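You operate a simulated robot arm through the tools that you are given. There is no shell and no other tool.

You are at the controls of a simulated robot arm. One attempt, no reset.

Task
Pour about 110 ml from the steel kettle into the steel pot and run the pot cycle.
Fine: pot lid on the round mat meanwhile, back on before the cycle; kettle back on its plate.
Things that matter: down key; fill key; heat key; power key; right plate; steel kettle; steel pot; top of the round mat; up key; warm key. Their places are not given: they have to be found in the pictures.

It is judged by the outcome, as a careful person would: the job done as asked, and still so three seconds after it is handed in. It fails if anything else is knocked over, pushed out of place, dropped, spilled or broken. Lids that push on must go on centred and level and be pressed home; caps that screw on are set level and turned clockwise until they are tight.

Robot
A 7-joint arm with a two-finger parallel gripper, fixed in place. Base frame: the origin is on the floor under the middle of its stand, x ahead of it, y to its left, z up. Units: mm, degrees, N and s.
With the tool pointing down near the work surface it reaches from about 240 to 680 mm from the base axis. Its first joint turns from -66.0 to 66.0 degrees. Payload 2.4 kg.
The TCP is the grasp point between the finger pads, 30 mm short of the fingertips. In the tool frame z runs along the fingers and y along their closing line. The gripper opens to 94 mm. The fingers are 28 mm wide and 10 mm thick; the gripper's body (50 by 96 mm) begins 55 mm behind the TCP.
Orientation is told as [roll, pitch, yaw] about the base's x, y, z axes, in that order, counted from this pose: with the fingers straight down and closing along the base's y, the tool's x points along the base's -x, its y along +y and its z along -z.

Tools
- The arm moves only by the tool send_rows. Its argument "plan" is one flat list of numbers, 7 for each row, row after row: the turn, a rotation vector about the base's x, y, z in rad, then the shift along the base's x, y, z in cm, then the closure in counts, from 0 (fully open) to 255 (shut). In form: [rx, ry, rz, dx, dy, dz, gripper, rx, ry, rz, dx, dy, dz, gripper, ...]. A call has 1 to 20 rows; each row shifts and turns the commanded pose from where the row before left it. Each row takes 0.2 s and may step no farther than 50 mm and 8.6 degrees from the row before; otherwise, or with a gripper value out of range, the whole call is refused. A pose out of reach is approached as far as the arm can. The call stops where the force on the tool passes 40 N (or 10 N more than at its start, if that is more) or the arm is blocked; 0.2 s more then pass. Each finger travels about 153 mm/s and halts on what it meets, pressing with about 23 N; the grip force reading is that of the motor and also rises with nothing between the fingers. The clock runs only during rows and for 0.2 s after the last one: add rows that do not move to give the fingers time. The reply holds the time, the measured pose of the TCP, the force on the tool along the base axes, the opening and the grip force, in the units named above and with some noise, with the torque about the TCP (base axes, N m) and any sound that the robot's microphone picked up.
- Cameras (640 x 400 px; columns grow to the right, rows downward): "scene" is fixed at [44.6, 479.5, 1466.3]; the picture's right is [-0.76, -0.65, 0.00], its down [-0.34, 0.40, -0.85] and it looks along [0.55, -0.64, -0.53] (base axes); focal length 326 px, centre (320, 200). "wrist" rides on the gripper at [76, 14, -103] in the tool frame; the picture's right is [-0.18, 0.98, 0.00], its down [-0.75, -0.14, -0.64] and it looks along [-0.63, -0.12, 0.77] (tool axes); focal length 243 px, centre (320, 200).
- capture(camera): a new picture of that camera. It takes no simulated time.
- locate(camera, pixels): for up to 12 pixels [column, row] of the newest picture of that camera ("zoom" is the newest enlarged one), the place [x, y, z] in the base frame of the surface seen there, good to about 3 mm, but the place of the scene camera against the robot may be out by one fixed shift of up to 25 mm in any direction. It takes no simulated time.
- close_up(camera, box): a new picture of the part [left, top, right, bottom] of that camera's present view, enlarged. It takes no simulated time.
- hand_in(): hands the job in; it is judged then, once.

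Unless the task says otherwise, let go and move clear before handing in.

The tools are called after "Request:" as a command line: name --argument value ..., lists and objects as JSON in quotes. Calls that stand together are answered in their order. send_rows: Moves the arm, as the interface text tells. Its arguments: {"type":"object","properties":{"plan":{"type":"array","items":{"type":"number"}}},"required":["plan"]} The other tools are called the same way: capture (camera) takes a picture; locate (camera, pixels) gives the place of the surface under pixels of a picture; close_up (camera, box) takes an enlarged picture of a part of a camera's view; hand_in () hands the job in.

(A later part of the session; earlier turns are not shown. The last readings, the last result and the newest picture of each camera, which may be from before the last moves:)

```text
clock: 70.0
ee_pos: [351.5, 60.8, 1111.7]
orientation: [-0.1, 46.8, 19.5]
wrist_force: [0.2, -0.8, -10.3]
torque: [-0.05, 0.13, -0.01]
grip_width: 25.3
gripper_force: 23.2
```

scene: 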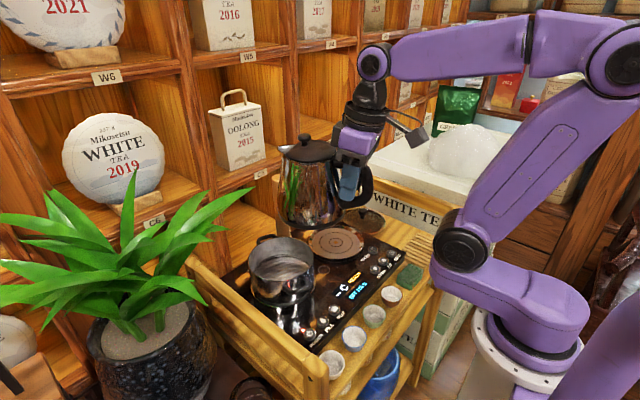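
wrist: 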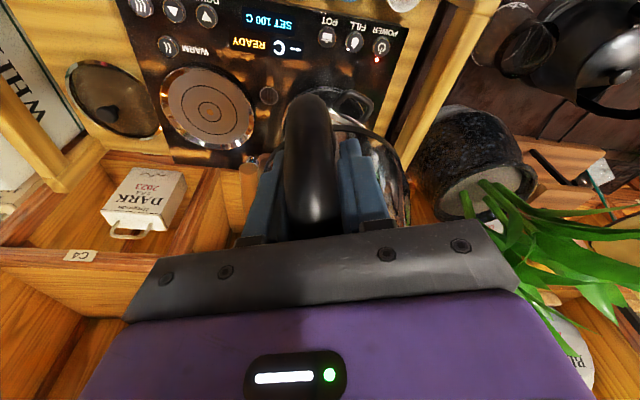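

The stream is thinning; recent readings (~9.8 N) imply roughly 50 ml poured. I'll tilt 2° more, wait, and weigh again.

Request:
send_rows --plan '[-0.0058, 0.0165, 0, 0.15, 0.05, 0.1, 255, 0, 0, 0, 0, 0, 0, 255, -0.0058, 0.0165, 0, 0.15, 0.05, 0.1, 255, 0, 0, 0, 0, 0, 0, 255, 0, 0, 0, 0, 0, 0, 255, 0, 0, 0, 0, 0, 0, 255, 0, 0, 0, 0, 0, 0, 255, 0, 0, 0, 0, 0, 0, 255, 0, 0, 0, 0, 0, 0, 255, 0, 0, 0, 0, 0, 0, 255]'

Request:
close_up --camera "scene" --box '[240, 180, 350, 300]'

Request:
send_rows --plan '[0, 0, 0, 0, 0, 0, 255, 0, 0, 0, 0, 0, 0, 255, 0, 0, 0, 0, 0, 0, 255, 0, 0, 0, 0, 0, 0, 255, 0, 0, 0, 0, 0, 0, 255, 0, 0, 0, 0, 0, 0, 255, 0, 0, 0, 0, 0, 0, 255]'

Request:
send_rows --plan '[0, 0, 0, 0, 0, 0, 255, 0, 0, 0, 0, 0, 0, 255, 0, 0, 0, 0, 0, 0, 255]'

Request:
close_up --camera "scene" --box '[240, 180, 350, 300]'

```text
clock: 72.2
ee_pos: [353.3, 61.1, 1113.9]
orientation: [-0.1, 48.7, 19.4]
wrist_force: [0.3, 0.2, -10.6]
torque: [-0.03, 0.11, 0.0]
grip_width: 25.3
gripper_force: 23.1
```

```text
3.33 times, centred on (295, 240) of scene
```

zoom: 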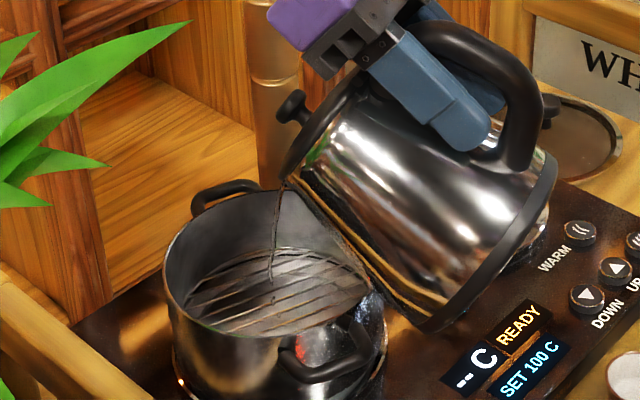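

```text
clock: 73.8
ee_pos: [353.7, 60.9, 1114.5]
orientation: [-0.1, 48.8, 19.5]
wrist_force: [0.7, -0.2, -9.5]
torque: [-0.03, 0.12, -0.01]
grip_width: 25.4
gripper_force: 22.7
```

```text
clock: 74.6
ee_pos: [354.6, 62.0, 1114.5]
orientation: [-0.1, 48.8, 19.5]
wrist_force: [-0.7, 0.3, -9.7]
torque: [-0.08, 0.11, 0.01]
grip_width: 25.1
gripper_force: 22.5
```

```text
3.33 times, centred on (295, 240) of scene
```

zoom: 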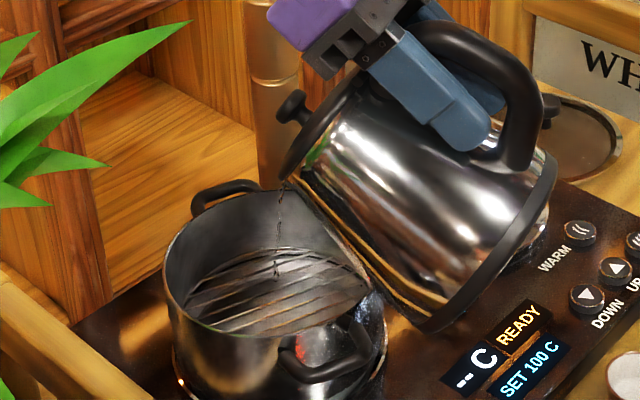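

The stream is nearly finished at 57°. I'll take a batch of static weight readings.

Request:
send_rows --plan '[0, 0, 0, 0, 0, 0, 255, 0, 0, 0, 0, 0, 0, 255, 0, 0, 0, 0, 0, 0, 255, 0, 0, 0, 0, 0, 0, 255]'

Request:
send_rows --plan '[0, 0, 0, 0, 0, 0, 255]'

Request:
send_rows --plan '[0, 0, 0, 0, 0, 0, 255]'

Request:
send_rows --plan '[0, 0, 0, 0, 0, 0, 255]'

Request:
send_rows --plan '[0, 0, 0, 0, 0, 0, 255]'

Request:
send_rows --plan '[0, 0, 0, 0, 0, 0, 255]'

Request:
send_rows --plan '[0, 0, 0, 0, 0, 0, 255]'

Request:
send_rows --plan '[0, 0, 0, 0, 0, 0, 255]'

Request:
send_rows --plan '[0, 0, 0, 0, 0, 0, 255]'

Request:
send_rows --plan '[0, 0, 0, 0, 0, 0, 255]'

Request:
close_up --camera "scene" --box '[240, 180, 350, 300]'

```text
clock: 75.6
ee_pos: [354.4, 61.7, 1113.3]
orientation: [-0.2, 48.8, 19.5]
wrist_force: [0.2, 0.6, -9.8]
torque: [0.0, 0.14, -0.01]
grip_width: 25.2
gripper_force: 23.1
```

```text
clock: 76.0
ee_pos: [353.4, 60.9, 1113.9]
orientation: [-0.2, 48.7, 19.6]
wrist_force: [0.2, 0.2, -9.8]
torque: [-0.05, 0.12, 0.02]
grip_width: 25.6
gripper_force: 22.7
```

```text
clock: 76.4
ee_pos: [354.9, 60.3, 1113.5]
orientation: [0.0, 48.8, 19.5]
wrist_force: [-0.7, 0.3, -10.7]
torque: [-0.08, 0.1, -0.02]
grip_width: 25.4
gripper_force: 23.1
```

```text
clock: 76.8
ee_pos: [353.3, 61.5, 1113.7]
orientation: [-0.2, 48.8, 19.5]
wrist_force: [0.3, -0.7, -10.2]
torque: [-0.09, 0.12, 0.0]
grip_width: 25.4
gripper_force: 22.6
```

```text
clock: 77.2
ee_pos: [352.7, 60.4, 1113.7]
orientation: [-0.1, 48.8, 19.4]
wrist_force: [-0.2, -0.2, -9.6]
torque: [-0.03, 0.13, 0.0]
grip_width: 25.2
gripper_force: 23.1
```

```text
clock: 77.6
ee_pos: [354.7, 59.9, 1113.3]
orientation: [-0.1, 48.8, 19.4]
wrist_force: [-0.2, -1.2, -8.9]
torque: [0.0, 0.07, -0.02]
grip_width: 25.3
gripper_force: 22.8
```

```text
clock: 78.0
ee_pos: [354.6, 60.3, 1113.6]
orientation: [-0.1, 48.9, 19.5]
wrist_force: [0.4, 0.2, -9.3]
torque: [-0.03, 0.09, 0.01]
grip_width: 25.4
gripper_force: 23.2
```

```text
clock: 78.4
ee_pos: [354.1, 61.3, 1113.6]
orientation: [0.0, 48.8, 19.5]
wrist_force: [0.3, -0.2, -9.4]
torque: [-0.05, 0.11, 0.01]
grip_width: 25.4
gripper_force: 23.0
```

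```text
clock: 78.8
ee_pos: [353.7, 60.8, 1114.4]
orientation: [-0.1, 48.9, 19.4]
wrist_force: [-0.1, 0.5, -9.7]
torque: [-0.03, 0.09, 0.01]
grip_width: 25.4
gripper_force: 23.2
```

```text
clock: 79.2
ee_pos: [354.0, 60.5, 1113.5]
orientation: [0.0, 48.7, 19.5]
wrist_force: [-1.0, 0.4, -10.6]
torque: [-0.06, 0.07, -0.02]
grip_width: 25.4
gripper_force: 23.2
```

```text
3.33 times, centred on (295, 240) of scene
```

zoom: 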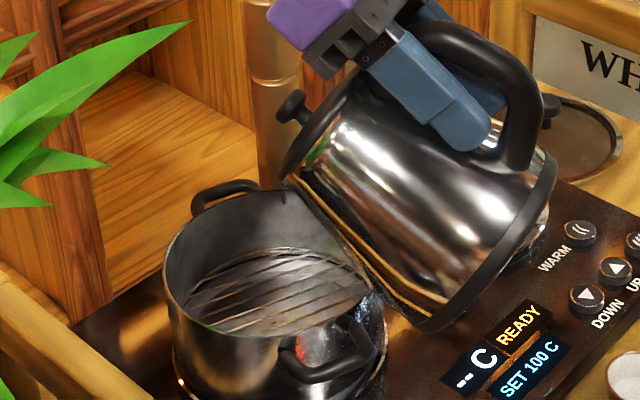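

Mean of 12 readings is ≈9.77 N, i.e. roughly 55±17 ml gone. As a cross-check I'll locate points on the liquid surface inside the pot.

Request:
close_up --camera "scene" --box '[240, 220, 320, 290]'

Request:
locate --camera "zoom" --pixels '[[180, 240], [220, 225], [260, 215], [300, 210], [340, 220], [200, 270], [250, 260], [300, 255], [350, 255], [250, 290], [300, 285], [340, 285]]'

```text
5.71 times, centred on (280, 255) of scene
```

zoom: 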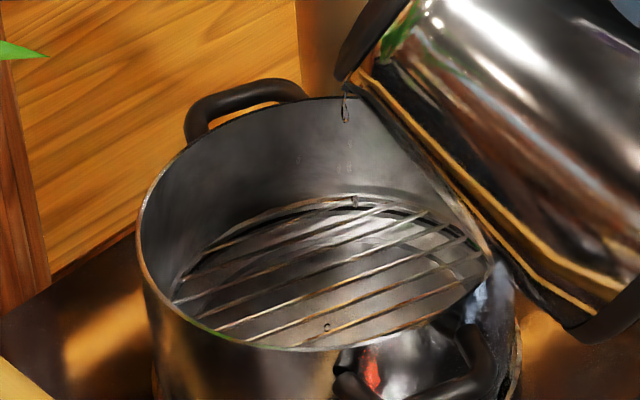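

```text
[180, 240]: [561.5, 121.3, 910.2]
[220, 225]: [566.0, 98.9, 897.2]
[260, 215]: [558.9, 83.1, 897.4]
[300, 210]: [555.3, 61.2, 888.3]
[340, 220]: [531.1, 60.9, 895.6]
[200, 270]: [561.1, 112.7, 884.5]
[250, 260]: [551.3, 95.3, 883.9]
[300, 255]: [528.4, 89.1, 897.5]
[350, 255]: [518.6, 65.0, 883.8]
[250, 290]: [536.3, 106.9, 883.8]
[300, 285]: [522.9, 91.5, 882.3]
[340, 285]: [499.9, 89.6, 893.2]
```

Inside the pot a wire rack (≈z 896 scene) stands over a flat surface at scene z≈883.8. I'll sample that surface more densely so I can use the level rise as a second gauge.

Request:
locate --camera "zoom" --pixels '[[200, 262], [215, 275], [240, 275], [260, 268], [280, 262], [260, 300], [280, 292], [320, 265], [345, 262], [370, 250], [330, 300], [310, 310]]'

Request:
locate --camera "zoom" --pixels '[[300, 240], [330, 235], [380, 235], [400, 250], [420, 245], [390, 270], [360, 280], [270, 240], [240, 248], [220, 258], [350, 300], [290, 325]]'

Request:
send_rows --plan '[0, 0, 0, 0, 0, 0, 255]'

Request:
send_rows --plan '[0, 0, 0, 0, 0, 0, 255]'

Request:
send_rows --plan '[0, 0, 0, 0, 0, 0, 255]'

Request:
send_rows --plan '[0, 0, 0, 0, 0, 0, 255]'

Request:
send_rows --plan '[0, 0, 0, 0, 0, 0, 255]'

Request:
send_rows --plan '[0, 0, 0, 0, 0, 0, 255]'

Request:
send_rows --plan '[0, 0, 0, 0, 0, 0, 255]'

Request:
send_rows --plan '[0, 0, 0, 0, 0, 0, 255]'

Request:
send_rows --plan '[0, 0, 0, 0, 0, 0, 255]'

Request:
send_rows --plan '[0, 0, 0, 0, 0, 0, 255]'

Request:
send_rows --plan '[0, 0, 0, 0, 0, 0, 255]'

Request:
send_rows --plan '[0, 0, 0, 0, 0, 0, 255]'

```text
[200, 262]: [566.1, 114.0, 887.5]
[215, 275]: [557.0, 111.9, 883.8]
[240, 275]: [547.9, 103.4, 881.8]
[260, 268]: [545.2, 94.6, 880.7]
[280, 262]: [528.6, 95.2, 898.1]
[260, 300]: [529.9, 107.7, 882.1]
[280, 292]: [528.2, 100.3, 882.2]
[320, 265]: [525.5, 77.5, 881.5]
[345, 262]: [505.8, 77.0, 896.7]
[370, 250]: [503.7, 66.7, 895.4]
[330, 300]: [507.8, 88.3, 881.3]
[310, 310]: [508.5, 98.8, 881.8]
```

```text
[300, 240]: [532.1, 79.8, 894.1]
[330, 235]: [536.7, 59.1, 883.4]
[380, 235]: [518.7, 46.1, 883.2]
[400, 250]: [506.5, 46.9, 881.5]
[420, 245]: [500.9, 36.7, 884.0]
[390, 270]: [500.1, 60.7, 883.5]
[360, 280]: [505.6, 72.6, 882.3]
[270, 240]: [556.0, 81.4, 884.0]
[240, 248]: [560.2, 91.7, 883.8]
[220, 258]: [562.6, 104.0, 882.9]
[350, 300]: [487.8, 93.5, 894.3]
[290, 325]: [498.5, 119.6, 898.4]
```

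```text
clock: 79.6
ee_pos: [354.1, 60.8, 1113.6]
orientation: [-0.1, 48.8, 19.5]
wrist_force: [-0.6, -0.3, -9.2]
torque: [-0.08, 0.12, 0.02]
grip_width: 25.4
gripper_force: 22.9
```

```text
clock: 80.0
ee_pos: [355.2, 61.0, 1113.9]
orientation: [-0.1, 48.8, 19.5]
wrist_force: [-0.3, -0.5, -9.7]
torque: [-0.03, 0.12, 0.03]
grip_width: 25.1
gripper_force: 22.9
```

```text
clock: 80.4
ee_pos: [353.0, 60.7, 1113.4]
orientation: [-0.1, 48.8, 19.5]
wrist_force: [0.1, 0.2, -9.5]
torque: [-0.02, 0.08, 0.01]
grip_width: 25.3
gripper_force: 23.2
```

```text
clock: 80.8
ee_pos: [353.9, 61.0, 1113.8]
orientation: [-0.1, 48.8, 19.6]
wrist_force: [-0.2, -0.2, -9.0]
torque: [-0.03, 0.09, -0.02]
grip_width: 25.2
gripper_force: 22.9
```

```text
clock: 81.2
ee_pos: [355.4, 60.2, 1114.0]
orientation: [-0.1, 48.8, 19.5]
wrist_force: [-0.5, 0.0, -8.8]
torque: [-0.03, 0.11, 0.0]
grip_width: 25.6
gripper_force: 23.1
```

```text
clock: 81.6
ee_pos: [353.4, 61.1, 1114.4]
orientation: [-0.1, 48.8, 19.4]
wrist_force: [-0.2, 0.2, -9.4]
torque: [-0.04, 0.09, -0.02]
grip_width: 25.5
gripper_force: 23.2
```

```text
clock: 82.0
ee_pos: [354.0, 61.3, 1114.5]
orientation: [-0.2, 48.8, 19.4]
wrist_force: [0.0, 0.3, -9.4]
torque: [-0.03, 0.08, 0.01]
grip_width: 25.3
gripper_force: 23.1
```

```text
clock: 82.4
ee_pos: [353.5, 60.7, 1113.2]
orientation: [-0.1, 48.8, 19.6]
wrist_force: [0.0, 0.3, -9.2]
torque: [-0.03, 0.04, 0.01]
grip_width: 25.5
gripper_force: 23.1
```

```text
clock: 82.8
ee_pos: [353.3, 61.5, 1112.3]
orientation: [-0.1, 48.9, 19.5]
wrist_force: [0.7, 0.1, -9.7]
torque: [-0.03, 0.1, -0.01]
grip_width: 25.4
gripper_force: 23.0
```

```text
clock: 83.2
ee_pos: [353.6, 60.6, 1113.9]
orientation: [-0.1, 48.8, 19.4]
wrist_force: [-0.7, -0.2, -10.1]
torque: [-0.05, 0.09, 0.03]
grip_width: 25.3
gripper_force: 22.7
```

```text
clock: 83.6
ee_pos: [353.6, 61.6, 1113.7]
orientation: [-0.1, 48.8, 19.5]
wrist_force: [0.1, 0.0, -9.1]
torque: [0.0, 0.09, 0.0]
grip_width: 25.4
gripper_force: 22.6
```

```text
clock: 84.0
ee_pos: [354.3, 61.1, 1113.7]
orientation: [-0.1, 48.8, 19.6]
wrist_force: [0.0, 0.2, -9.5]
torque: [-0.05, 0.14, 0.01]
grip_width: 25.3
gripper_force: 22.6
```

The second batch averages ≈9.42 N, i.e. ≈90 ml poured, matching the geometric estimate (~85 ml). I'll tilt 1.2° more for the remaining ~20 ml and let it drain.

Request:
send_rows --plan '[-0.0035, 0.0099, 0, 0.1, 0.035, 0.1, 255, 0, 0, 0, 0, 0, 0, 255, -0.0035, 0.0099, 0, 0.09, 0.035, 0.1, 255, 0, 0, 0, 0, 0, 0, 255, 0, 0, 0, 0, 0, 0, 255, 0, 0, 0, 0, 0, 0, 255, 0, 0, 0, 0, 0, 0, 255, 0, 0, 0, 0, 0, 0, 255, 0, 0, 0, 0, 0, 0, 255, 0, 0, 0, 0, 0, 0, 255, 0, 0, 0, 0, 0, 0, 255, 0, 0, 0, 0, 0, 0, 255, 0, 0, 0, 0, 0, 0, 255, 0, 0, 0, 0, 0, 0, 255, 0, 0, 0, 0, 0, 0, 255]'

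Request:
close_up --camera "scene" --box '[240, 190, 340, 290]'

Request:
send_rows --plan '[0, 0, 0, 0, 0, 0, 255, 0, 0, 0, 0, 0, 0, 255, 0, 0, 0, 0, 0, 0, 255, 0, 0, 0, 0, 0, 0, 255, 0, 0, 0, 0, 0, 0, 255, 0, 0, 0, 0, 0, 0, 255, 0, 0, 0, 0, 0, 0, 255, 0, 0, 0, 0, 0, 0, 255]'

Request:
close_up --camera "scene" --box '[240, 190, 340, 290]'

```text
clock: 87.2
ee_pos: [356.1, 62.0, 1115.3]
orientation: [-0.1, 50.0, 19.5]
wrist_force: [-0.5, -0.1, -9.4]
torque: [-0.07, 0.07, -0.02]
grip_width: 25.7
gripper_force: 22.5
```

```text
4.00 times, centred on (290, 240) of scene
```

zoom: 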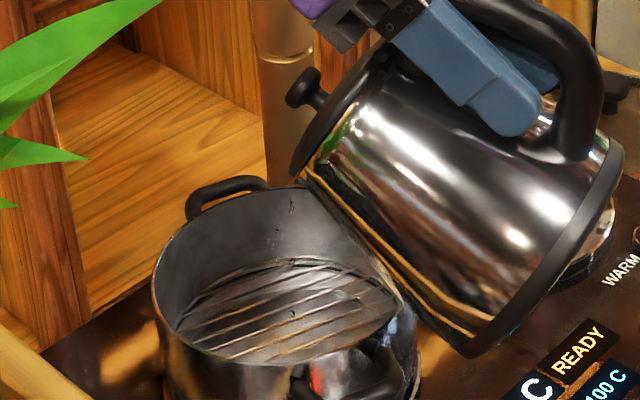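

```text
clock: 89.0
ee_pos: [355.6, 60.8, 1115.6]
orientation: [-0.1, 50.0, 19.5]
wrist_force: [-0.9, 0.0, -10.7]
torque: [-0.02, 0.09, 0.0]
grip_width: 25.3
gripper_force: 22.8
```

```text
4.00 times, centred on (290, 240) of scene
```

zoom: 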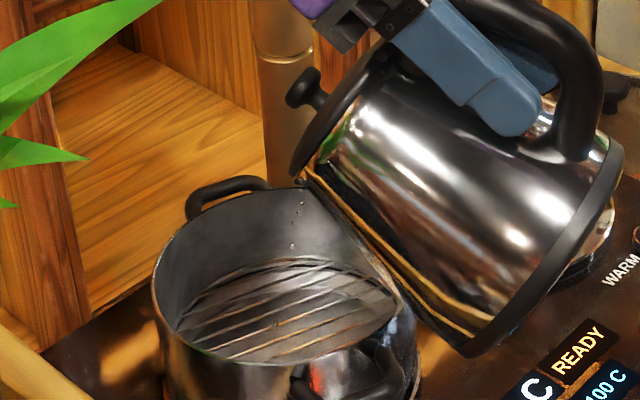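

Only droplets fall now. Taking another batch of weight readings at 58.2°.

Request:
send_rows --plan '[0, 0, 0, 0, 0, 0, 255]'

Request:
send_rows --plan '[0, 0, 0, 0, 0, 0, 255]'

Request:
send_rows --plan '[0, 0, 0, 0, 0, 0, 255]'

Request:
send_rows --plan '[0, 0, 0, 0, 0, 0, 255]'

Request:
send_rows --plan '[0, 0, 0, 0, 0, 0, 255]'

Request:
send_rows --plan '[0, 0, 0, 0, 0, 0, 255]'

Request:
send_rows --plan '[0, 0, 0, 0, 0, 0, 255]'

Request:
send_rows --plan '[0, 0, 0, 0, 0, 0, 255]'

Request:
send_rows --plan '[0, 0, 0, 0, 0, 0, 255]'

Request:
send_rows --plan '[0, 0, 0, 0, 0, 0, 255]'

Request:
send_rows --plan '[0, 0, 0, 0, 0, 0, 255]'

Request:
send_rows --plan '[0, 0, 0, 0, 0, 0, 255]'

Request:
send_rows --plan '[0, 0, 0, 0, 0, 0, 255]'

Request:
send_rows --plan '[0, 0, 0, 0, 0, 0, 255]'

Request:
close_up --camera "scene" --box '[240, 220, 320, 290]'

Request:
locate --camera "zoom" --pixels '[[200, 270], [250, 260], [250, 290], [300, 285], [215, 275], [240, 275], [260, 268], [260, 300], [280, 292], [320, 265], [330, 300], [310, 310]]'

Request:
locate --camera "zoom" --pixels '[[330, 235], [380, 235], [400, 250], [420, 245], [390, 270], [360, 280], [270, 240], [240, 248], [220, 258], [350, 255], [290, 305], [235, 305]]'

```text
clock: 89.4
ee_pos: [354.8, 61.3, 1115.2]
orientation: [-0.2, 50.1, 19.4]
wrist_force: [0.1, -0.7, -10.0]
torque: [0.0, 0.08, 0.02]
grip_width: 25.3
gripper_force: 22.6
```

```text
clock: 89.8
ee_pos: [356.2, 62.3, 1116.6]
orientation: [-0.1, 50.1, 19.5]
wrist_force: [-0.2, -0.5, -9.9]
torque: [-0.03, 0.08, 0.0]
grip_width: 25.5
gripper_force: 23.3
```

```text
clock: 90.2
ee_pos: [355.4, 61.8, 1115.4]
orientation: [-0.1, 50.0, 19.6]
wrist_force: [0.4, -0.6, -8.5]
torque: [-0.03, 0.07, 0.01]
grip_width: 25.5
gripper_force: 23.3
```

```text
clock: 90.6
ee_pos: [355.8, 63.2, 1116.1]
orientation: [-0.1, 50.0, 19.5]
wrist_force: [0.9, 0.5, -9.1]
torque: [-0.01, 0.06, 0.02]
grip_width: 25.6
gripper_force: 23.2
```

```text
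clock: 91.0
ee_pos: [355.9, 63.1, 1116.8]
orientation: [-0.1, 50.0, 19.5]
wrist_force: [0.8, 0.3, -8.8]
torque: [-0.05, 0.07, 0.02]
grip_width: 25.2
gripper_force: 22.6
```

```text
clock: 91.4
ee_pos: [356.9, 61.6, 1116.4]
orientation: [-0.1, 50.0, 19.5]
wrist_force: [0.1, 0.0, -8.9]
torque: [-0.04, 0.09, 0.01]
grip_width: 25.3
gripper_force: 23.2
```

```text
clock: 91.8
ee_pos: [355.1, 60.7, 1115.7]
orientation: [-0.1, 50.0, 19.5]
wrist_force: [-1.0, 0.6, -9.2]
torque: [0.0, 0.11, 0.01]
grip_width: 25.5
gripper_force: 23.3
```

```text
clock: 92.2
ee_pos: [356.0, 61.8, 1116.3]
orientation: [0.0, 50.0, 19.5]
wrist_force: [-0.4, 0.8, -10.0]
torque: [-0.06, 0.08, -0.02]
grip_width: 25.2
gripper_force: 22.0
```

```text
clock: 92.6
ee_pos: [355.7, 61.5, 1115.8]
orientation: [-0.1, 50.0, 19.5]
wrist_force: [-0.1, 0.6, -8.5]
torque: [0.0, 0.08, -0.02]
grip_width: 25.2
gripper_force: 22.6
```

```text
clock: 93.0
ee_pos: [355.7, 61.2, 1116.1]
orientation: [-0.1, 49.9, 19.5]
wrist_force: [0.0, 0.4, -9.2]
torque: [-0.02, 0.09, 0.01]
grip_width: 25.5
gripper_force: 22.5
```

```text
clock: 93.4
ee_pos: [356.5, 62.1, 1115.8]
orientation: [-0.1, 50.0, 19.5]
wrist_force: [0.0, -0.2, -9.1]
torque: [-0.04, 0.11, -0.01]
grip_width: 25.7
gripper_force: 22.8
```

```text
clock: 93.8
ee_pos: [356.2, 61.3, 1116.6]
orientation: [0.0, 50.0, 19.5]
wrist_force: [0.6, -0.4, -9.2]
torque: [-0.01, 0.08, 0.01]
grip_width: 25.5
gripper_force: 22.7
```

```text
clock: 94.2
ee_pos: [356.9, 61.6, 1115.4]
orientation: [-0.2, 50.1, 19.4]
wrist_force: [0.4, 0.8, -9.9]
torque: [-0.01, 0.06, -0.05]
grip_width: 25.6
gripper_force: 23.4
```

```text
clock: 94.6
ee_pos: [355.9, 61.5, 1116.2]
orientation: [-0.1, 50.0, 19.5]
wrist_force: [0.1, 0.5, -9.0]
torque: [-0.02, 0.11, -0.05]
grip_width: 25.3
gripper_force: 23.1
```

```text
5.71 times, centred on (280, 255) of scene
```

zoom: 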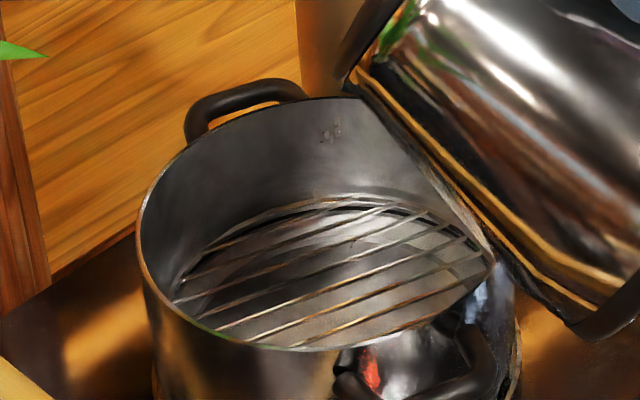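

```text
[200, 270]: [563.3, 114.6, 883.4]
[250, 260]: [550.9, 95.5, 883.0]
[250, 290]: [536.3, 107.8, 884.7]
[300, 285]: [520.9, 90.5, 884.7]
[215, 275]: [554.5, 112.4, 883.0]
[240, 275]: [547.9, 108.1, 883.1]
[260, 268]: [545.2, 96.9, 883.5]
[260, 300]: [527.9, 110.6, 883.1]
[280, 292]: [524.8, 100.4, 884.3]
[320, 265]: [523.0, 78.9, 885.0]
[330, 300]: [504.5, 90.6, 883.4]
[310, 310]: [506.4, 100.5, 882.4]
```

```text
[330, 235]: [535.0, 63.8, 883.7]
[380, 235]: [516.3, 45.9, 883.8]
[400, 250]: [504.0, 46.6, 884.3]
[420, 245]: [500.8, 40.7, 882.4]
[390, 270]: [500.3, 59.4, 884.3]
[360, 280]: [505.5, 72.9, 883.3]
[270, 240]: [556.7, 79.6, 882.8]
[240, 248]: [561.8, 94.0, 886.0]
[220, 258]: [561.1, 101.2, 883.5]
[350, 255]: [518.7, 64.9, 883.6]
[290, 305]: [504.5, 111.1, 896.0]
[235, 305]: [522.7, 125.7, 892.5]
```

These 14 readings average ≈9.24 N, i.e. ≈107±16 ml poured, and the pot surface rose ≈1 mm with the last step. I'll take one more batch to tighten the estimate.

Request:
send_rows --plan '[0, 0, 0, 0, 0, 0, 255]'

Request:
send_rows --plan '[0, 0, 0, 0, 0, 0, 255]'

Request:
send_rows --plan '[0, 0, 0, 0, 0, 0, 255]'

Request:
send_rows --plan '[0, 0, 0, 0, 0, 0, 255]'

Request:
send_rows --plan '[0, 0, 0, 0, 0, 0, 255]'

Request:
send_rows --plan '[0, 0, 0, 0, 0, 0, 255]'

Request:
send_rows --plan '[0, 0, 0, 0, 0, 0, 255]'

Request:
send_rows --plan '[0, 0, 0, 0, 0, 0, 255]'

Request:
send_rows --plan '[0, 0, 0, 0, 0, 0, 255]'

Request:
send_rows --plan '[0, 0, 0, 0, 0, 0, 255]'

Request:
send_rows --plan '[0, 0, 0, 0, 0, 0, 255]'

Request:
send_rows --plan '[0, 0, 0, 0, 0, 0, 255]'

Request:
send_rows --plan '[0, 0, 0, 0, 0, 0, 255]'

Request:
send_rows --plan '[0, 0, 0, 0, 0, 0, 255]'

Request:
send_rows --plan '[0, 0, 0, 0, 0, 0, 255]'

Request:
send_rows --plan '[0, 0, 0, 0, 0, 0, 255]'

Request:
close_up --camera "scene" --box '[240, 190, 340, 290]'

```text
clock: 95.0
ee_pos: [354.8, 61.9, 1115.6]
orientation: [0.0, 50.0, 19.4]
wrist_force: [-0.9, -0.1, -9.7]
torque: [-0.01, 0.07, 0.0]
grip_width: 25.5
gripper_force: 22.8
```

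```text
clock: 95.4
ee_pos: [355.0, 61.2, 1114.6]
orientation: [-0.1, 50.1, 19.5]
wrist_force: [0.0, -0.5, -9.0]
torque: [-0.04, 0.06, 0.01]
grip_width: 25.3
gripper_force: 23.4
```

```text
clock: 95.8
ee_pos: [355.2, 62.1, 1115.0]
orientation: [-0.1, 50.0, 19.5]
wrist_force: [0.0, 0.8, -8.9]
torque: [-0.06, 0.07, 0.0]
grip_width: 25.5
gripper_force: 23.0
```

```text
clock: 96.2
ee_pos: [356.3, 62.8, 1115.7]
orientation: [0.0, 50.0, 19.5]
wrist_force: [-0.3, -0.2, -9.1]
torque: [-0.02, 0.04, -0.01]
grip_width: 25.2
gripper_force: 23.3
```

```text
clock: 96.6
ee_pos: [355.5, 62.5, 1115.9]
orientation: [-0.1, 50.1, 19.5]
wrist_force: [-0.2, 0.5, -9.1]
torque: [-0.05, 0.07, 0.01]
grip_width: 25.3
gripper_force: 22.7
```

```text
clock: 97.0
ee_pos: [355.9, 61.6, 1115.4]
orientation: [0.0, 50.0, 19.6]
wrist_force: [1.0, -0.5, -9.4]
torque: [-0.03, 0.09, -0.01]
grip_width: 25.6
gripper_force: 23.0
```

```text
clock: 97.4
ee_pos: [357.4, 61.6, 1115.1]
orientation: [-0.1, 50.1, 19.5]
wrist_force: [-0.1, -0.3, -8.4]
torque: [-0.05, 0.08, 0.0]
grip_width: 25.2
gripper_force: 23.3
```

```text
clock: 97.8
ee_pos: [356.6, 61.7, 1115.0]
orientation: [-0.1, 50.0, 19.5]
wrist_force: [-0.4, 0.7, -10.0]
torque: [0.01, 0.1, -0.03]
grip_width: 25.6
gripper_force: 22.9
```

```text
clock: 98.2
ee_pos: [354.8, 60.9, 1116.3]
orientation: [-0.1, 50.0, 19.5]
wrist_force: [-0.4, -0.2, -8.8]
torque: [-0.05, 0.07, -0.06]
grip_width: 25.2
gripper_force: 23.0
```

```text
clock: 98.6
ee_pos: [355.5, 60.6, 1115.8]
orientation: [0.0, 50.1, 19.6]
wrist_force: [0.4, -0.2, -9.5]
torque: [-0.05, 0.08, 0.0]
grip_width: 25.3
gripper_force: 22.9
```

```text
clock: 99.0
ee_pos: [356.0, 62.0, 1115.3]
orientation: [0.0, 50.0, 19.5]
wrist_force: [0.2, 1.1, -9.7]
torque: [-0.02, 0.1, -0.03]
grip_width: 25.4
gripper_force: 23.1
```

```text
clock: 99.4
ee_pos: [355.6, 62.5, 1116.6]
orientation: [-0.1, 50.1, 19.4]
wrist_force: [-1.1, 0.1, -9.1]
torque: [-0.02, 0.1, 0.0]
grip_width: 25.3
gripper_force: 22.7
```

```text
clock: 99.8
ee_pos: [355.2, 61.0, 1115.1]
orientation: [-0.1, 50.1, 19.6]
wrist_force: [-0.6, -0.2, -8.6]
torque: [-0.01, 0.11, -0.02]
grip_width: 25.5
gripper_force: 22.8
```

```text
clock: 100.2
ee_pos: [354.9, 60.6, 1115.4]
orientation: [-0.2, 50.0, 19.5]
wrist_force: [0.8, -0.3, -8.7]
torque: [-0.03, 0.09, -0.01]
grip_width: 25.5
gripper_force: 22.7
```

```text
clock: 100.6
ee_pos: [356.6, 62.2, 1115.1]
orientation: [-0.1, 50.0, 19.5]
wrist_force: [0.3, 0.2, -8.5]
torque: [-0.05, 0.1, 0.0]
grip_width: 25.6
gripper_force: 23.0
```

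```text
clock: 101.0
ee_pos: [355.3, 61.0, 1116.0]
orientation: [-0.1, 50.0, 19.5]
wrist_force: [0.0, 0.0, -8.2]
torque: [-0.05, 0.12, -0.01]
grip_width: 25.4
gripper_force: 22.8
```

```text
4.00 times, centred on (290, 240) of scene
```

zoom: 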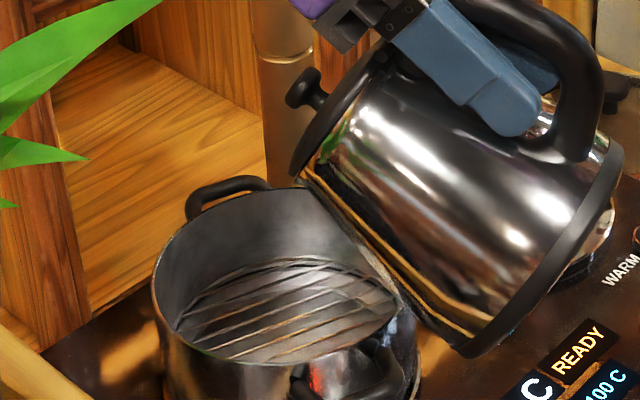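

Combined over 30 readings the load is ≈9.13 N, i.e. ≈115±13 ml poured – close to 110 ml. I'll tilt the kettle back upright along the reverse path, spout staying over the pot.

Request:
send_rows --plan '[0.0283, -0.0798, 0, -0.736, -0.26, -0.41, 255, 0.0283, -0.0798, 0, -0.65, -0.23, -0.31, 255, 0.0283, -0.0798, 0, -0.566, -0.2, 0.22, 255, 0.0283, -0.0798, 0, -0.47, -0.167, 0.19, 255, 0.0283, -0.0798, 0, -0.396, -0.14, 0.24, 255, 0.0283, -0.0798, 0, -0.29, -0.1, 0.61, 255, 0.0283, -0.0798, 0, -0.19, -0.067, 0.79, 255, 0.0283, -0.0798, 0, -0.11, -0.04, 0.78, 255, 0.0283, -0.0798, 0, 0, 0, 0.76, 255, 0.0283, -0.0798, 0, 0.094, 0.033, 0.78, 255, 0.0283, -0.0798, 0, 0.2, 0.07, 0.79, 255, 0.0283, -0.0798, 0, 0.28, 0.1, 1.21, 255, 0, 0, 0, 0, 0, 0, 255]'

Request:
capture --camera "scene"

Request:
close_up --camera "scene" --box '[240, 120, 380, 320]'

```text
clock: 103.8
ee_pos: [327.9, 50.8, 1172.1]
orientation: [0.0, -8.2, 19.5]
wrist_force: [0.1, 0.0, -9.4]
torque: [-0.2, 0.54, 0.01]
grip_width: 25.7
gripper_force: 22.9
```

```text
taken
```

scene: 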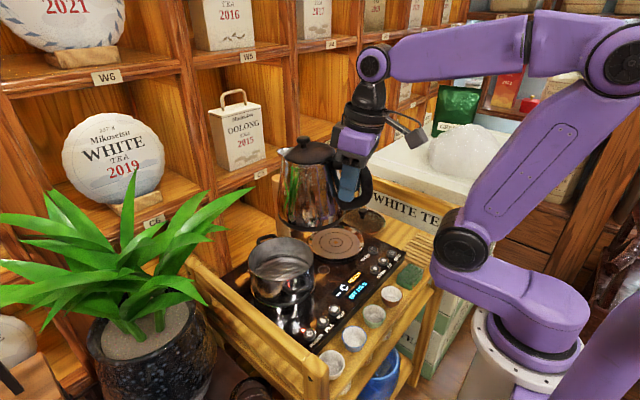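

```text
2.00 times, centred on (310, 220) of scene
```

zoom: 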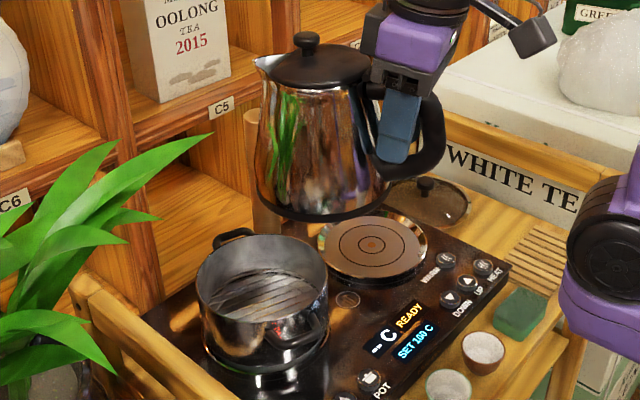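

The kettle is upright again at its staging pose with no spill visible. A few static readings here give an independent weight/torque check.

Request:
send_rows --plan '[0, 0, 0, 0, 0, 0, 255]'

Request:
send_rows --plan '[0, 0, 0, 0, 0, 0, 255]'

Request:
send_rows --plan '[0, 0, 0, 0, 0, 0, 255]'

Request:
send_rows --plan '[0, 0, 0, 0, 0, 0, 255]'

Request:
send_rows --plan '[0, 0, 0, 0, 0, 0, 255]'

Request:
send_rows --plan '[0, 0, 0, 0, 0, 0, 255]'

Request:
send_rows --plan '[0, 0, 0, 0, 0, 0, 255]'

Request:
send_rows --plan '[0, 0, 0, 0, 0, 0, 255]'

```text
clock: 104.2
ee_pos: [327.7, 51.1, 1171.0]
orientation: [0.0, -8.3, 19.4]
wrist_force: [-1.2, -0.6, -9.5]
torque: [-0.2, 0.57, -0.01]
grip_width: 25.3
gripper_force: 23.3
```

```text
clock: 104.6
ee_pos: [328.9, 50.9, 1172.3]
orientation: [0.0, -8.1, 19.4]
wrist_force: [0.3, 0.6, -8.4]
torque: [-0.19, 0.58, -0.03]
grip_width: 25.4
gripper_force: 22.7
```

```text
clock: 105.0
ee_pos: [327.4, 50.2, 1172.9]
orientation: [0.0, -8.1, 19.5]
wrist_force: [0.2, 0.6, -9.5]
torque: [-0.21, 0.6, -0.01]
grip_width: 24.9
gripper_force: 23.0
```

```text
clock: 105.4
ee_pos: [328.2, 52.1, 1173.4]
orientation: [0.0, -8.1, 19.6]
wrist_force: [1.2, -0.4, -8.5]
torque: [-0.18, 0.53, 0.03]
grip_width: 25.4
gripper_force: 23.2
```

```text
clock: 105.8
ee_pos: [328.0, 52.7, 1172.5]
orientation: [0.0, -8.2, 19.5]
wrist_force: [0.2, -0.1, -8.7]
torque: [-0.21, 0.52, -0.02]
grip_width: 25.3
gripper_force: 23.2
```

```text
clock: 106.2
ee_pos: [328.4, 51.2, 1172.4]
orientation: [0.0, -8.1, 19.4]
wrist_force: [-1.1, 0.7, -9.6]
torque: [-0.19, 0.55, 0.01]
grip_width: 25.4
gripper_force: 22.8
```

```text
clock: 106.6
ee_pos: [327.9, 50.7, 1172.8]
orientation: [0.0, -8.1, 19.4]
wrist_force: [0.1, 0.0, -9.2]
torque: [-0.21, 0.55, -0.01]
grip_width: 25.5
gripper_force: 22.9
```

```text
clock: 107.0
ee_pos: [327.4, 50.4, 1172.7]
orientation: [0.0, -8.1, 19.4]
wrist_force: [0.2, -0.4, -8.9]
torque: [-0.22, 0.57, -0.01]
grip_width: 25.2
gripper_force: 23.1
```

Force (≈9.1 N) and torque changes both indicate ≈115–120 ml poured – fine. Now I'll carry the kettle back over the faucet to above its plate, restoring the yaw.

Request:
send_rows --plan '[0, 0, 0, 0.5, -1.0, 0.1, 255, 0, 0, 0.046, 0.8, -1.8, 0, 255, 0, 0, 0.047, 1.0, -2.2, 0, 255, 0, 0, 0.047, 1.0, -2.4, 0, 255, 0, 0, 0, 1.0, -2.4, 0, 255, 0, 0, 0, 1.0, -2.4, 0, 255, 0, 0, 0, 1.0, -2.4, 0, 255, 0, 0, 0, 1.0, -2.4, 0, 255, 0, 0, 0, 1.0, -2.2, 0, 255, 0, 0, 0, 0.48, -1.2, 0, 255, 0, 0, 0, 0, 0, 0, 255]'

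Request:
capture --camera "scene"

```text
clock: 109.4
ee_pos: [415.2, -152.7, 1173.4]
orientation: [0.0, -8.2, 27.5]
wrist_force: [-0.7, -1.0, -9.6]
torque: [-0.28, 0.51, -0.02]
grip_width: 25.3
gripper_force: 22.7
```

```text
taken
```

scene: 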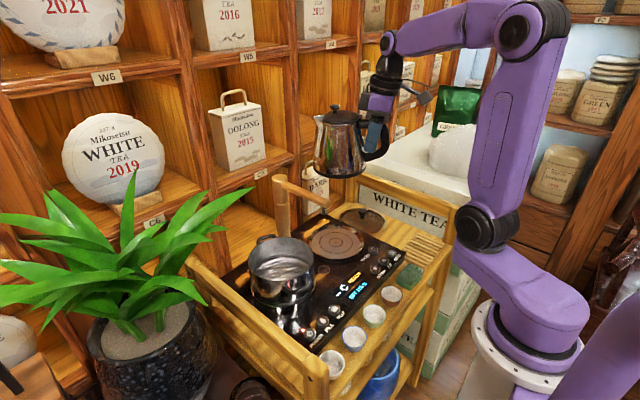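

Back at (415,-153,1173) with original yaw. Descending to ~35 mm above the seated height for a check.

Request:
send_rows --plan '[0, 0, 0, 0, 0, -1, 255, 0, 0, 0, 0, 0, -2, 255, 0, 0, 0, 0, 0, -2.5, 255, 0, 0, 0, 0, 0, -2.5, 255, 0, 0, 0, 0, 0, -2.5, 255, 0, 0, 0, 0, 0, -2.5, 255, 0, 0, 0, 0, 0, -2.5, 255, 0, 0, 0, 0, 0, -2.5, 255, 0, 0, 0, 0, 0, -2, 255, 0, 0, 0, 0, 0, -1, 255, 0, 0, 0, 0, 0, 0, 255]'

Request:
close_up --camera "scene" --box '[290, 170, 400, 270]'

Request:
capture --camera "wrist"

```text
clock: 111.8
ee_pos: [414.5, -153.1, 962.7]
orientation: [0.0, -8.2, 27.5]
wrist_force: [-0.1, -0.4, -8.6]
torque: [-0.26, 0.48, 0.02]
grip_width: 25.6
gripper_force: 22.3
```

```text
4.00 times, centred on (345, 220) of scene
```

zoom: 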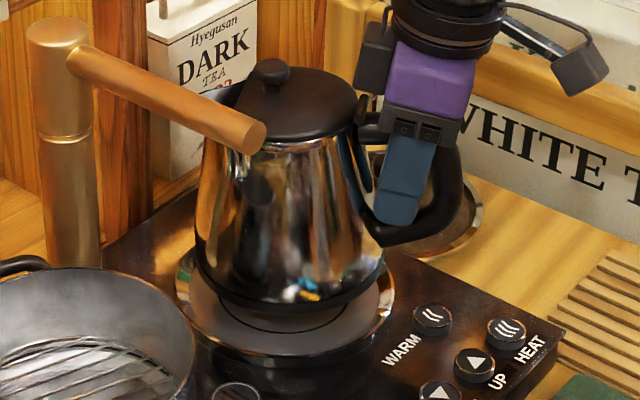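

```text
taken
```

wrist: 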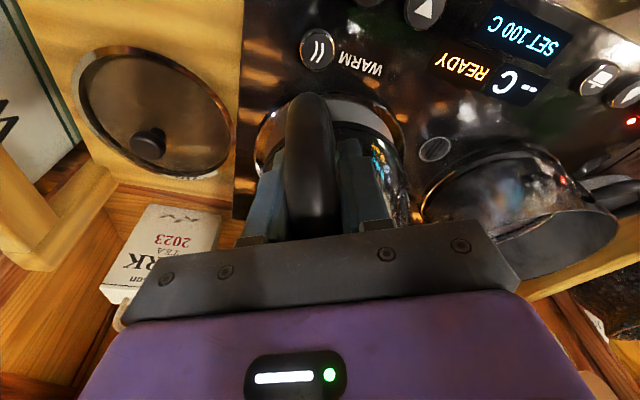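

Kettle hovers centred over its plate ring. Lowering to just above, then in small steps.

Request:
send_rows --plan '[0, 0, 0, 0, 0, -1, 255, 0, 0, 0, 0, 0, -1, 255, 0, 0, 0, 0, 0, -0.6, 255, 0, 0, 0, 0, 0, 0, 255]'

Request:
close_up --camera "scene" --box '[290, 190, 390, 270]'

```text
clock: 112.8
ee_pos: [415.0, -152.9, 936.4]
orientation: [0.0, -8.3, 27.5]
wrist_force: [-0.1, 0.1, -8.5]
torque: [-0.25, 0.53, -0.02]
grip_width: 25.3
gripper_force: 22.8
```

```text
5.00 times, centred on (340, 230) of scene
```

zoom: 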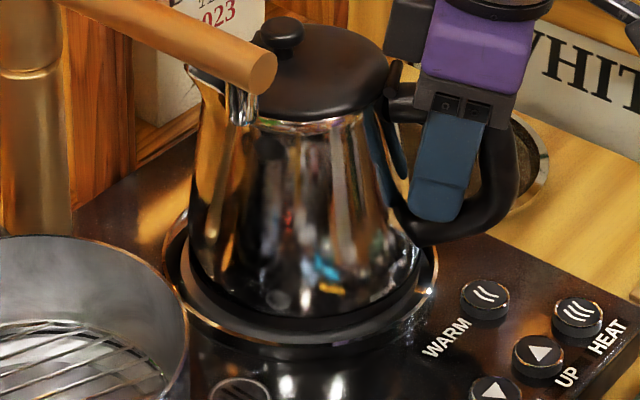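

About 8–9 mm left. Lowering 2 mm at a time watching the force.

Request:
send_rows --plan '[0, 0, 0, 0, 0, -0.2, 255, 0, 0, 0, 0, 0, -0.2, 255, 0, 0, 0, 0, 0, 0, 255]'

Request:
send_rows --plan '[0, 0, 0, 0, 0, -0.15, 255, 0, 0, 0, 0, 0, 0, 255]'

Request:
send_rows --plan '[0, 0, 0, 0, 0, -0.15, 255, 0, 0, 0, 0, 0, 0, 255]'

```text
clock: 113.6
ee_pos: [414.9, -153.6, 933.3]
orientation: [-0.1, -8.3, 27.5]
wrist_force: [-3.6, -1.9, 3.6]
torque: [0.35, -0.72, -0.04]
grip_width: 25.5
gripper_force: 23.1
```

```text
clock: 114.2
ee_pos: [415.0, -152.5, 932.8]
orientation: [-0.1, -8.2, 27.6]
wrist_force: [-4.1, -2.2, 3.9]
torque: [0.33, -0.7, -0.05]
grip_width: 25.3
gripper_force: 22.7
```

```text
clock: 114.8
ee_pos: [415.5, -151.6, 930.7]
orientation: [0.0, -8.1, 27.5]
wrist_force: [-3.9, -1.9, 2.7]
torque: [0.32, -0.6, 0.0]
grip_width: 25.6
gripper_force: 22.9
```

Contact felt: the front of the base touches first. I'll lower the last ~3 mm gently so it sits flat.

Request:
send_rows --plan '[0, 0, 0, 0, 0, -0.1, 255, 0, 0, 0, 0, 0, -0.1, 255, 0, 0, 0, 0, 0, 0, 255]'

Request:
close_up --camera "scene" --box '[290, 190, 390, 270]'

Request:
capture --camera "wrist"

```text
clock: 115.6
ee_pos: [415.0, -151.7, 928.5]
orientation: [-0.1, -8.2, 27.5]
wrist_force: [-6.0, -2.4, 18.4]
torque: [0.03, -0.07, -0.06]
grip_width: 25.6
gripper_force: 23.1
```

```text
5.00 times, centred on (340, 230) of scene
```

zoom: 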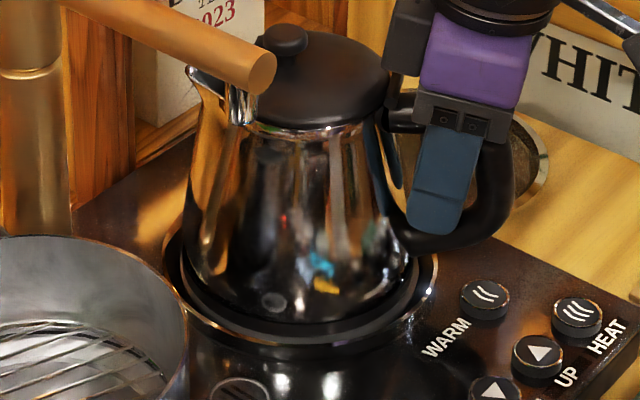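

```text
taken
```

wrist: 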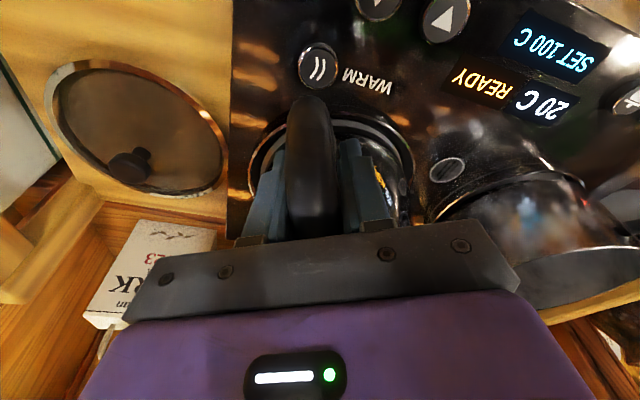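

The display reads "20 C READY" again and the base sits inside the plate ring as originally. I'll relieve the pressure and open the fingers.

Request:
send_rows --plan '[0, 0, 0, 0, 0, 0.1, 255, 0, 0, 0, 0, 0, 0, 200, 0, 0, 0, 0, 0, 0, 160, 0, 0, 0, 0, 0, 0, 120, 0, 0, 0, 0, 0, 0, 60, 0, 0, 0, 0, 0, 0, 0, 0, 0, 0, 0, 0, 0, 0]'

Request:
close_up --camera "scene" --box '[290, 190, 390, 270]'

Request:
capture --camera "wrist"

```text
clock: 117.2
ee_pos: [414.4, -152.4, 929.2]
orientation: [0.1, -8.2, 27.5]
wrist_force: [0.7, 0.2, -0.6]
torque: [0.01, 0.02, 0.0]
grip_width: 93.9
gripper_force: 0.1
```

```text
5.00 times, centred on (340, 230) of scene
```

zoom: 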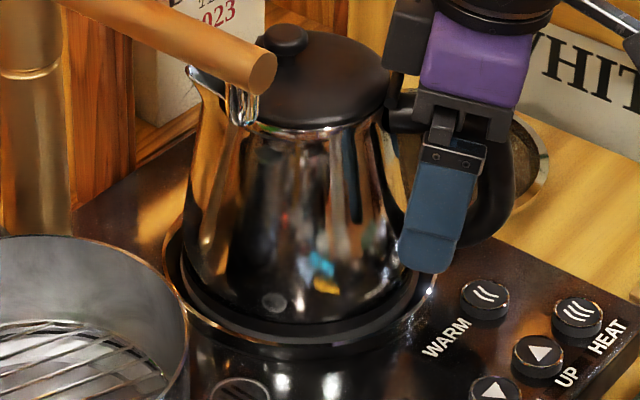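

```text
taken
```

wrist: 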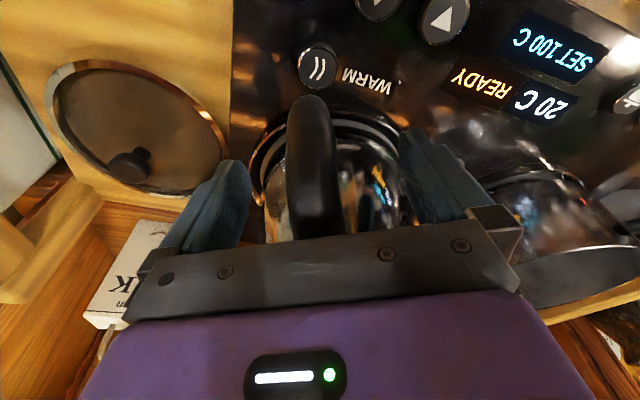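

Kettle stands free on its plate. I'll rise straight up between handle sides and then verify its centring from above.

Request:
send_rows --plan '[0, 0, 0, 0, 0, 1, 0, 0, 0, 0, 0, 0, 2, 0, 0, 0, 0, 0, 0, 3, 0, 0, 0, 0, 0, 0, 4, 0, 0, 0, 0, 0, 0, 4, 0, 0, 0, 0, 0, 0, 4, 0]'

Request:
close_up --camera "wrist" --box '[230, 0, 420, 200]'

Request:
close_up --camera "scene" --box '[240, 170, 400, 320]'

```text
clock: 118.6
ee_pos: [415.0, -153.9, 1111.1]
orientation: [0.1, -8.2, 27.5]
wrist_force: [-0.7, 0.7, 0.3]
torque: [-0.04, -0.01, -0.01]
grip_width: 94.0
gripper_force: 0.0
```

```text
2.00 times, centred on (325, 100) of wrist
```

zoom: 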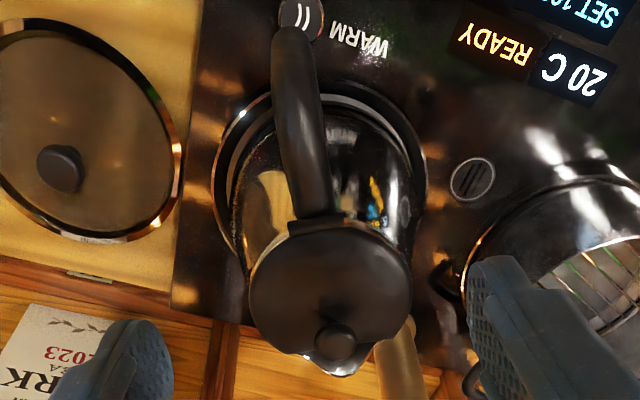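

```text
2.67 times, centred on (320, 245) of scene
```

zoom: 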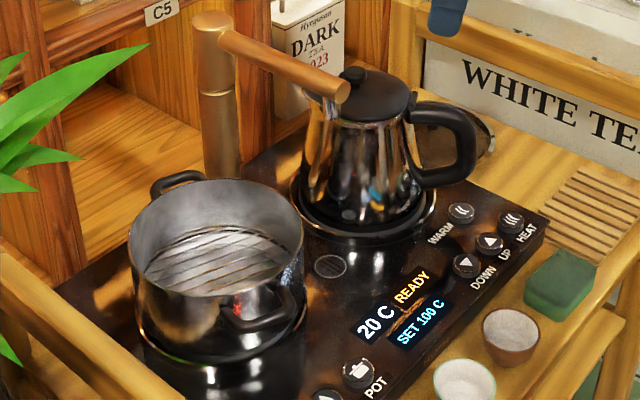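

The kettle is back in place with "20 C READY". Now I'll square the tool up and go above the lid on the mat.

Request:
send_rows --plan '[-0.0661, 0.1269, 0, 0, 0, 0, 0, 0, 0, -0.12, 1.5, -2.5, 0, 0, 0, 0, -0.12, 2, -3, 0, 0, 0, 0, -0.12, 2, -3, 0, 0, 0, 0, -0.12, 2, -3, 0, 0, 0, 0, 0, 2.3, -3.1, 0, 0, 0, 0, 0, 0, 0, -3, 0]'

Request:
capture --camera "wrist"

```text
clock: 120.2
ee_pos: [514.1, -298.9, 1079.6]
orientation: [0.0, 0.1, -0.1]
wrist_force: [-0.5, 0.6, 0.2]
torque: [0.03, 0.01, 0.0]
grip_width: 94.2
gripper_force: 0.0
```

```text
taken
```

wrist: 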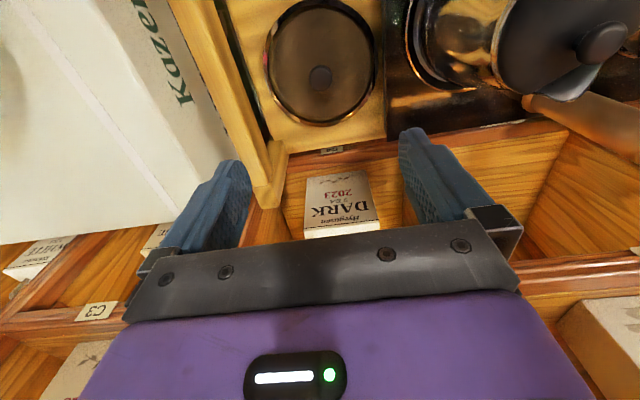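

Tool is vertical over the lid; its knob shows at wrist (320,77). I'll locate knob and rim points to centre.

Request:
locate --camera "wrist" --pixels '[[320, 74], [320, 68], [320, 84], [312, 76], [329, 76], [268, 60], [375, 60], [325, 2], [315, 124], [320, 90]]'

```text
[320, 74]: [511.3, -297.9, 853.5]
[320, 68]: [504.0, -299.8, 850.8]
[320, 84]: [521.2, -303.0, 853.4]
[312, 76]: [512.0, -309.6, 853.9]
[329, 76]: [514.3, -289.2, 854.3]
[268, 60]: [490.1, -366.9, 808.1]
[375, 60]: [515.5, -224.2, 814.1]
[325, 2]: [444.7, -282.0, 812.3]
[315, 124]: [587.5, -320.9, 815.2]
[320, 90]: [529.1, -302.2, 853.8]
```

Knob centre ≈(514,-299.5), as before. Descending with half-open fingers, then gripping the knob.

Request:
send_rows --plan '[0, 0, 0, 0, -0.05, -4, 60, 0, 0, 0, 0, 0, -4, 80, 0, 0, 0, 0, 0, -4, 80, 0, 0, 0, 0, 0, -4, 80, 0, 0, 0, 0, 0, -3, 80, 0, 0, 0, 0, 0, -1, 80, 0, 0, 0, 0, 0, -0.8, 80, 0, 0, 0, 0, 0, 0, 80]'

Request:
capture --camera "wrist"

```text
clock: 122.0
ee_pos: [514.4, -300.4, 870.6]
orientation: [-0.1, 0.0, 0.1]
wrist_force: [-0.1, -0.3, -0.1]
torque: [-0.04, 0.03, -0.04]
grip_width: 64.5
gripper_force: 0.0
```

```text
taken
```

wrist: 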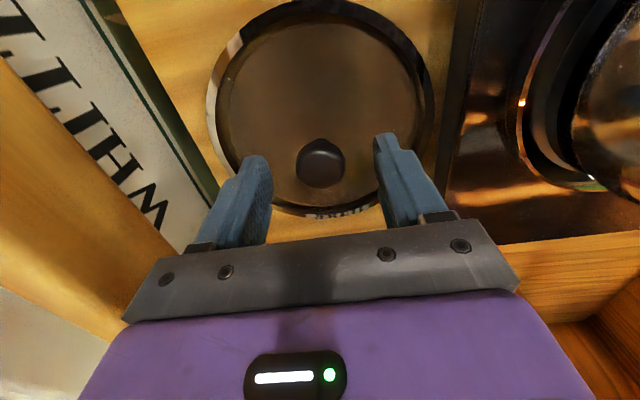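

Knob is centred between the fingers at wrist (320,163). Lowering 7 mm and closing.

Request:
send_rows --plan '[0, 0, 0, 0, 0, -0.7, 80, 0, 0, 0, 0, 0, 0, 130, 0, 0, 0, 0, 0, 0, 160, 0, 0, 0, 0, 0, 0, 200, 0, 0, 0, 0, 0, 0, 255, 0, 0, 0, 0, 0, 0, 255]'

Request:
send_rows --plan '[0, 0, 0, 0, 0, 0.5, 255, 0, 0, 0, 0, 0, 1, 255, 0, 0, 0, 0, 0, 1.5, 255, 0, 0, 0, 0, 0, 0, 255]'

Request:
capture --camera "wrist"

```text
clock: 123.4
ee_pos: [513.6, -297.5, 864.0]
orientation: [0.0, 0.0, 0.0]
wrist_force: [0.4, 0.2, -0.8]
torque: [0.0, -0.05, -0.01]
grip_width: 28.8
gripper_force: 22.8
```

```text
clock: 124.4
ee_pos: [511.4, -298.1, 892.9]
orientation: [-0.1, 0.0, 0.0]
wrist_force: [-0.2, -0.2, -0.7]
torque: [0.01, 0.01, 0.02]
grip_width: 29.2
gripper_force: 23.2
```

```text
taken
```

wrist: 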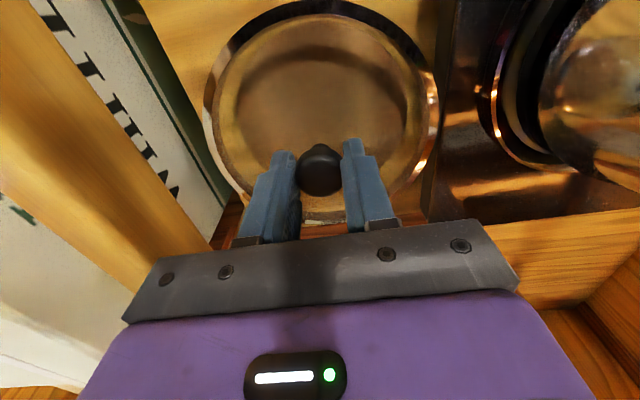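

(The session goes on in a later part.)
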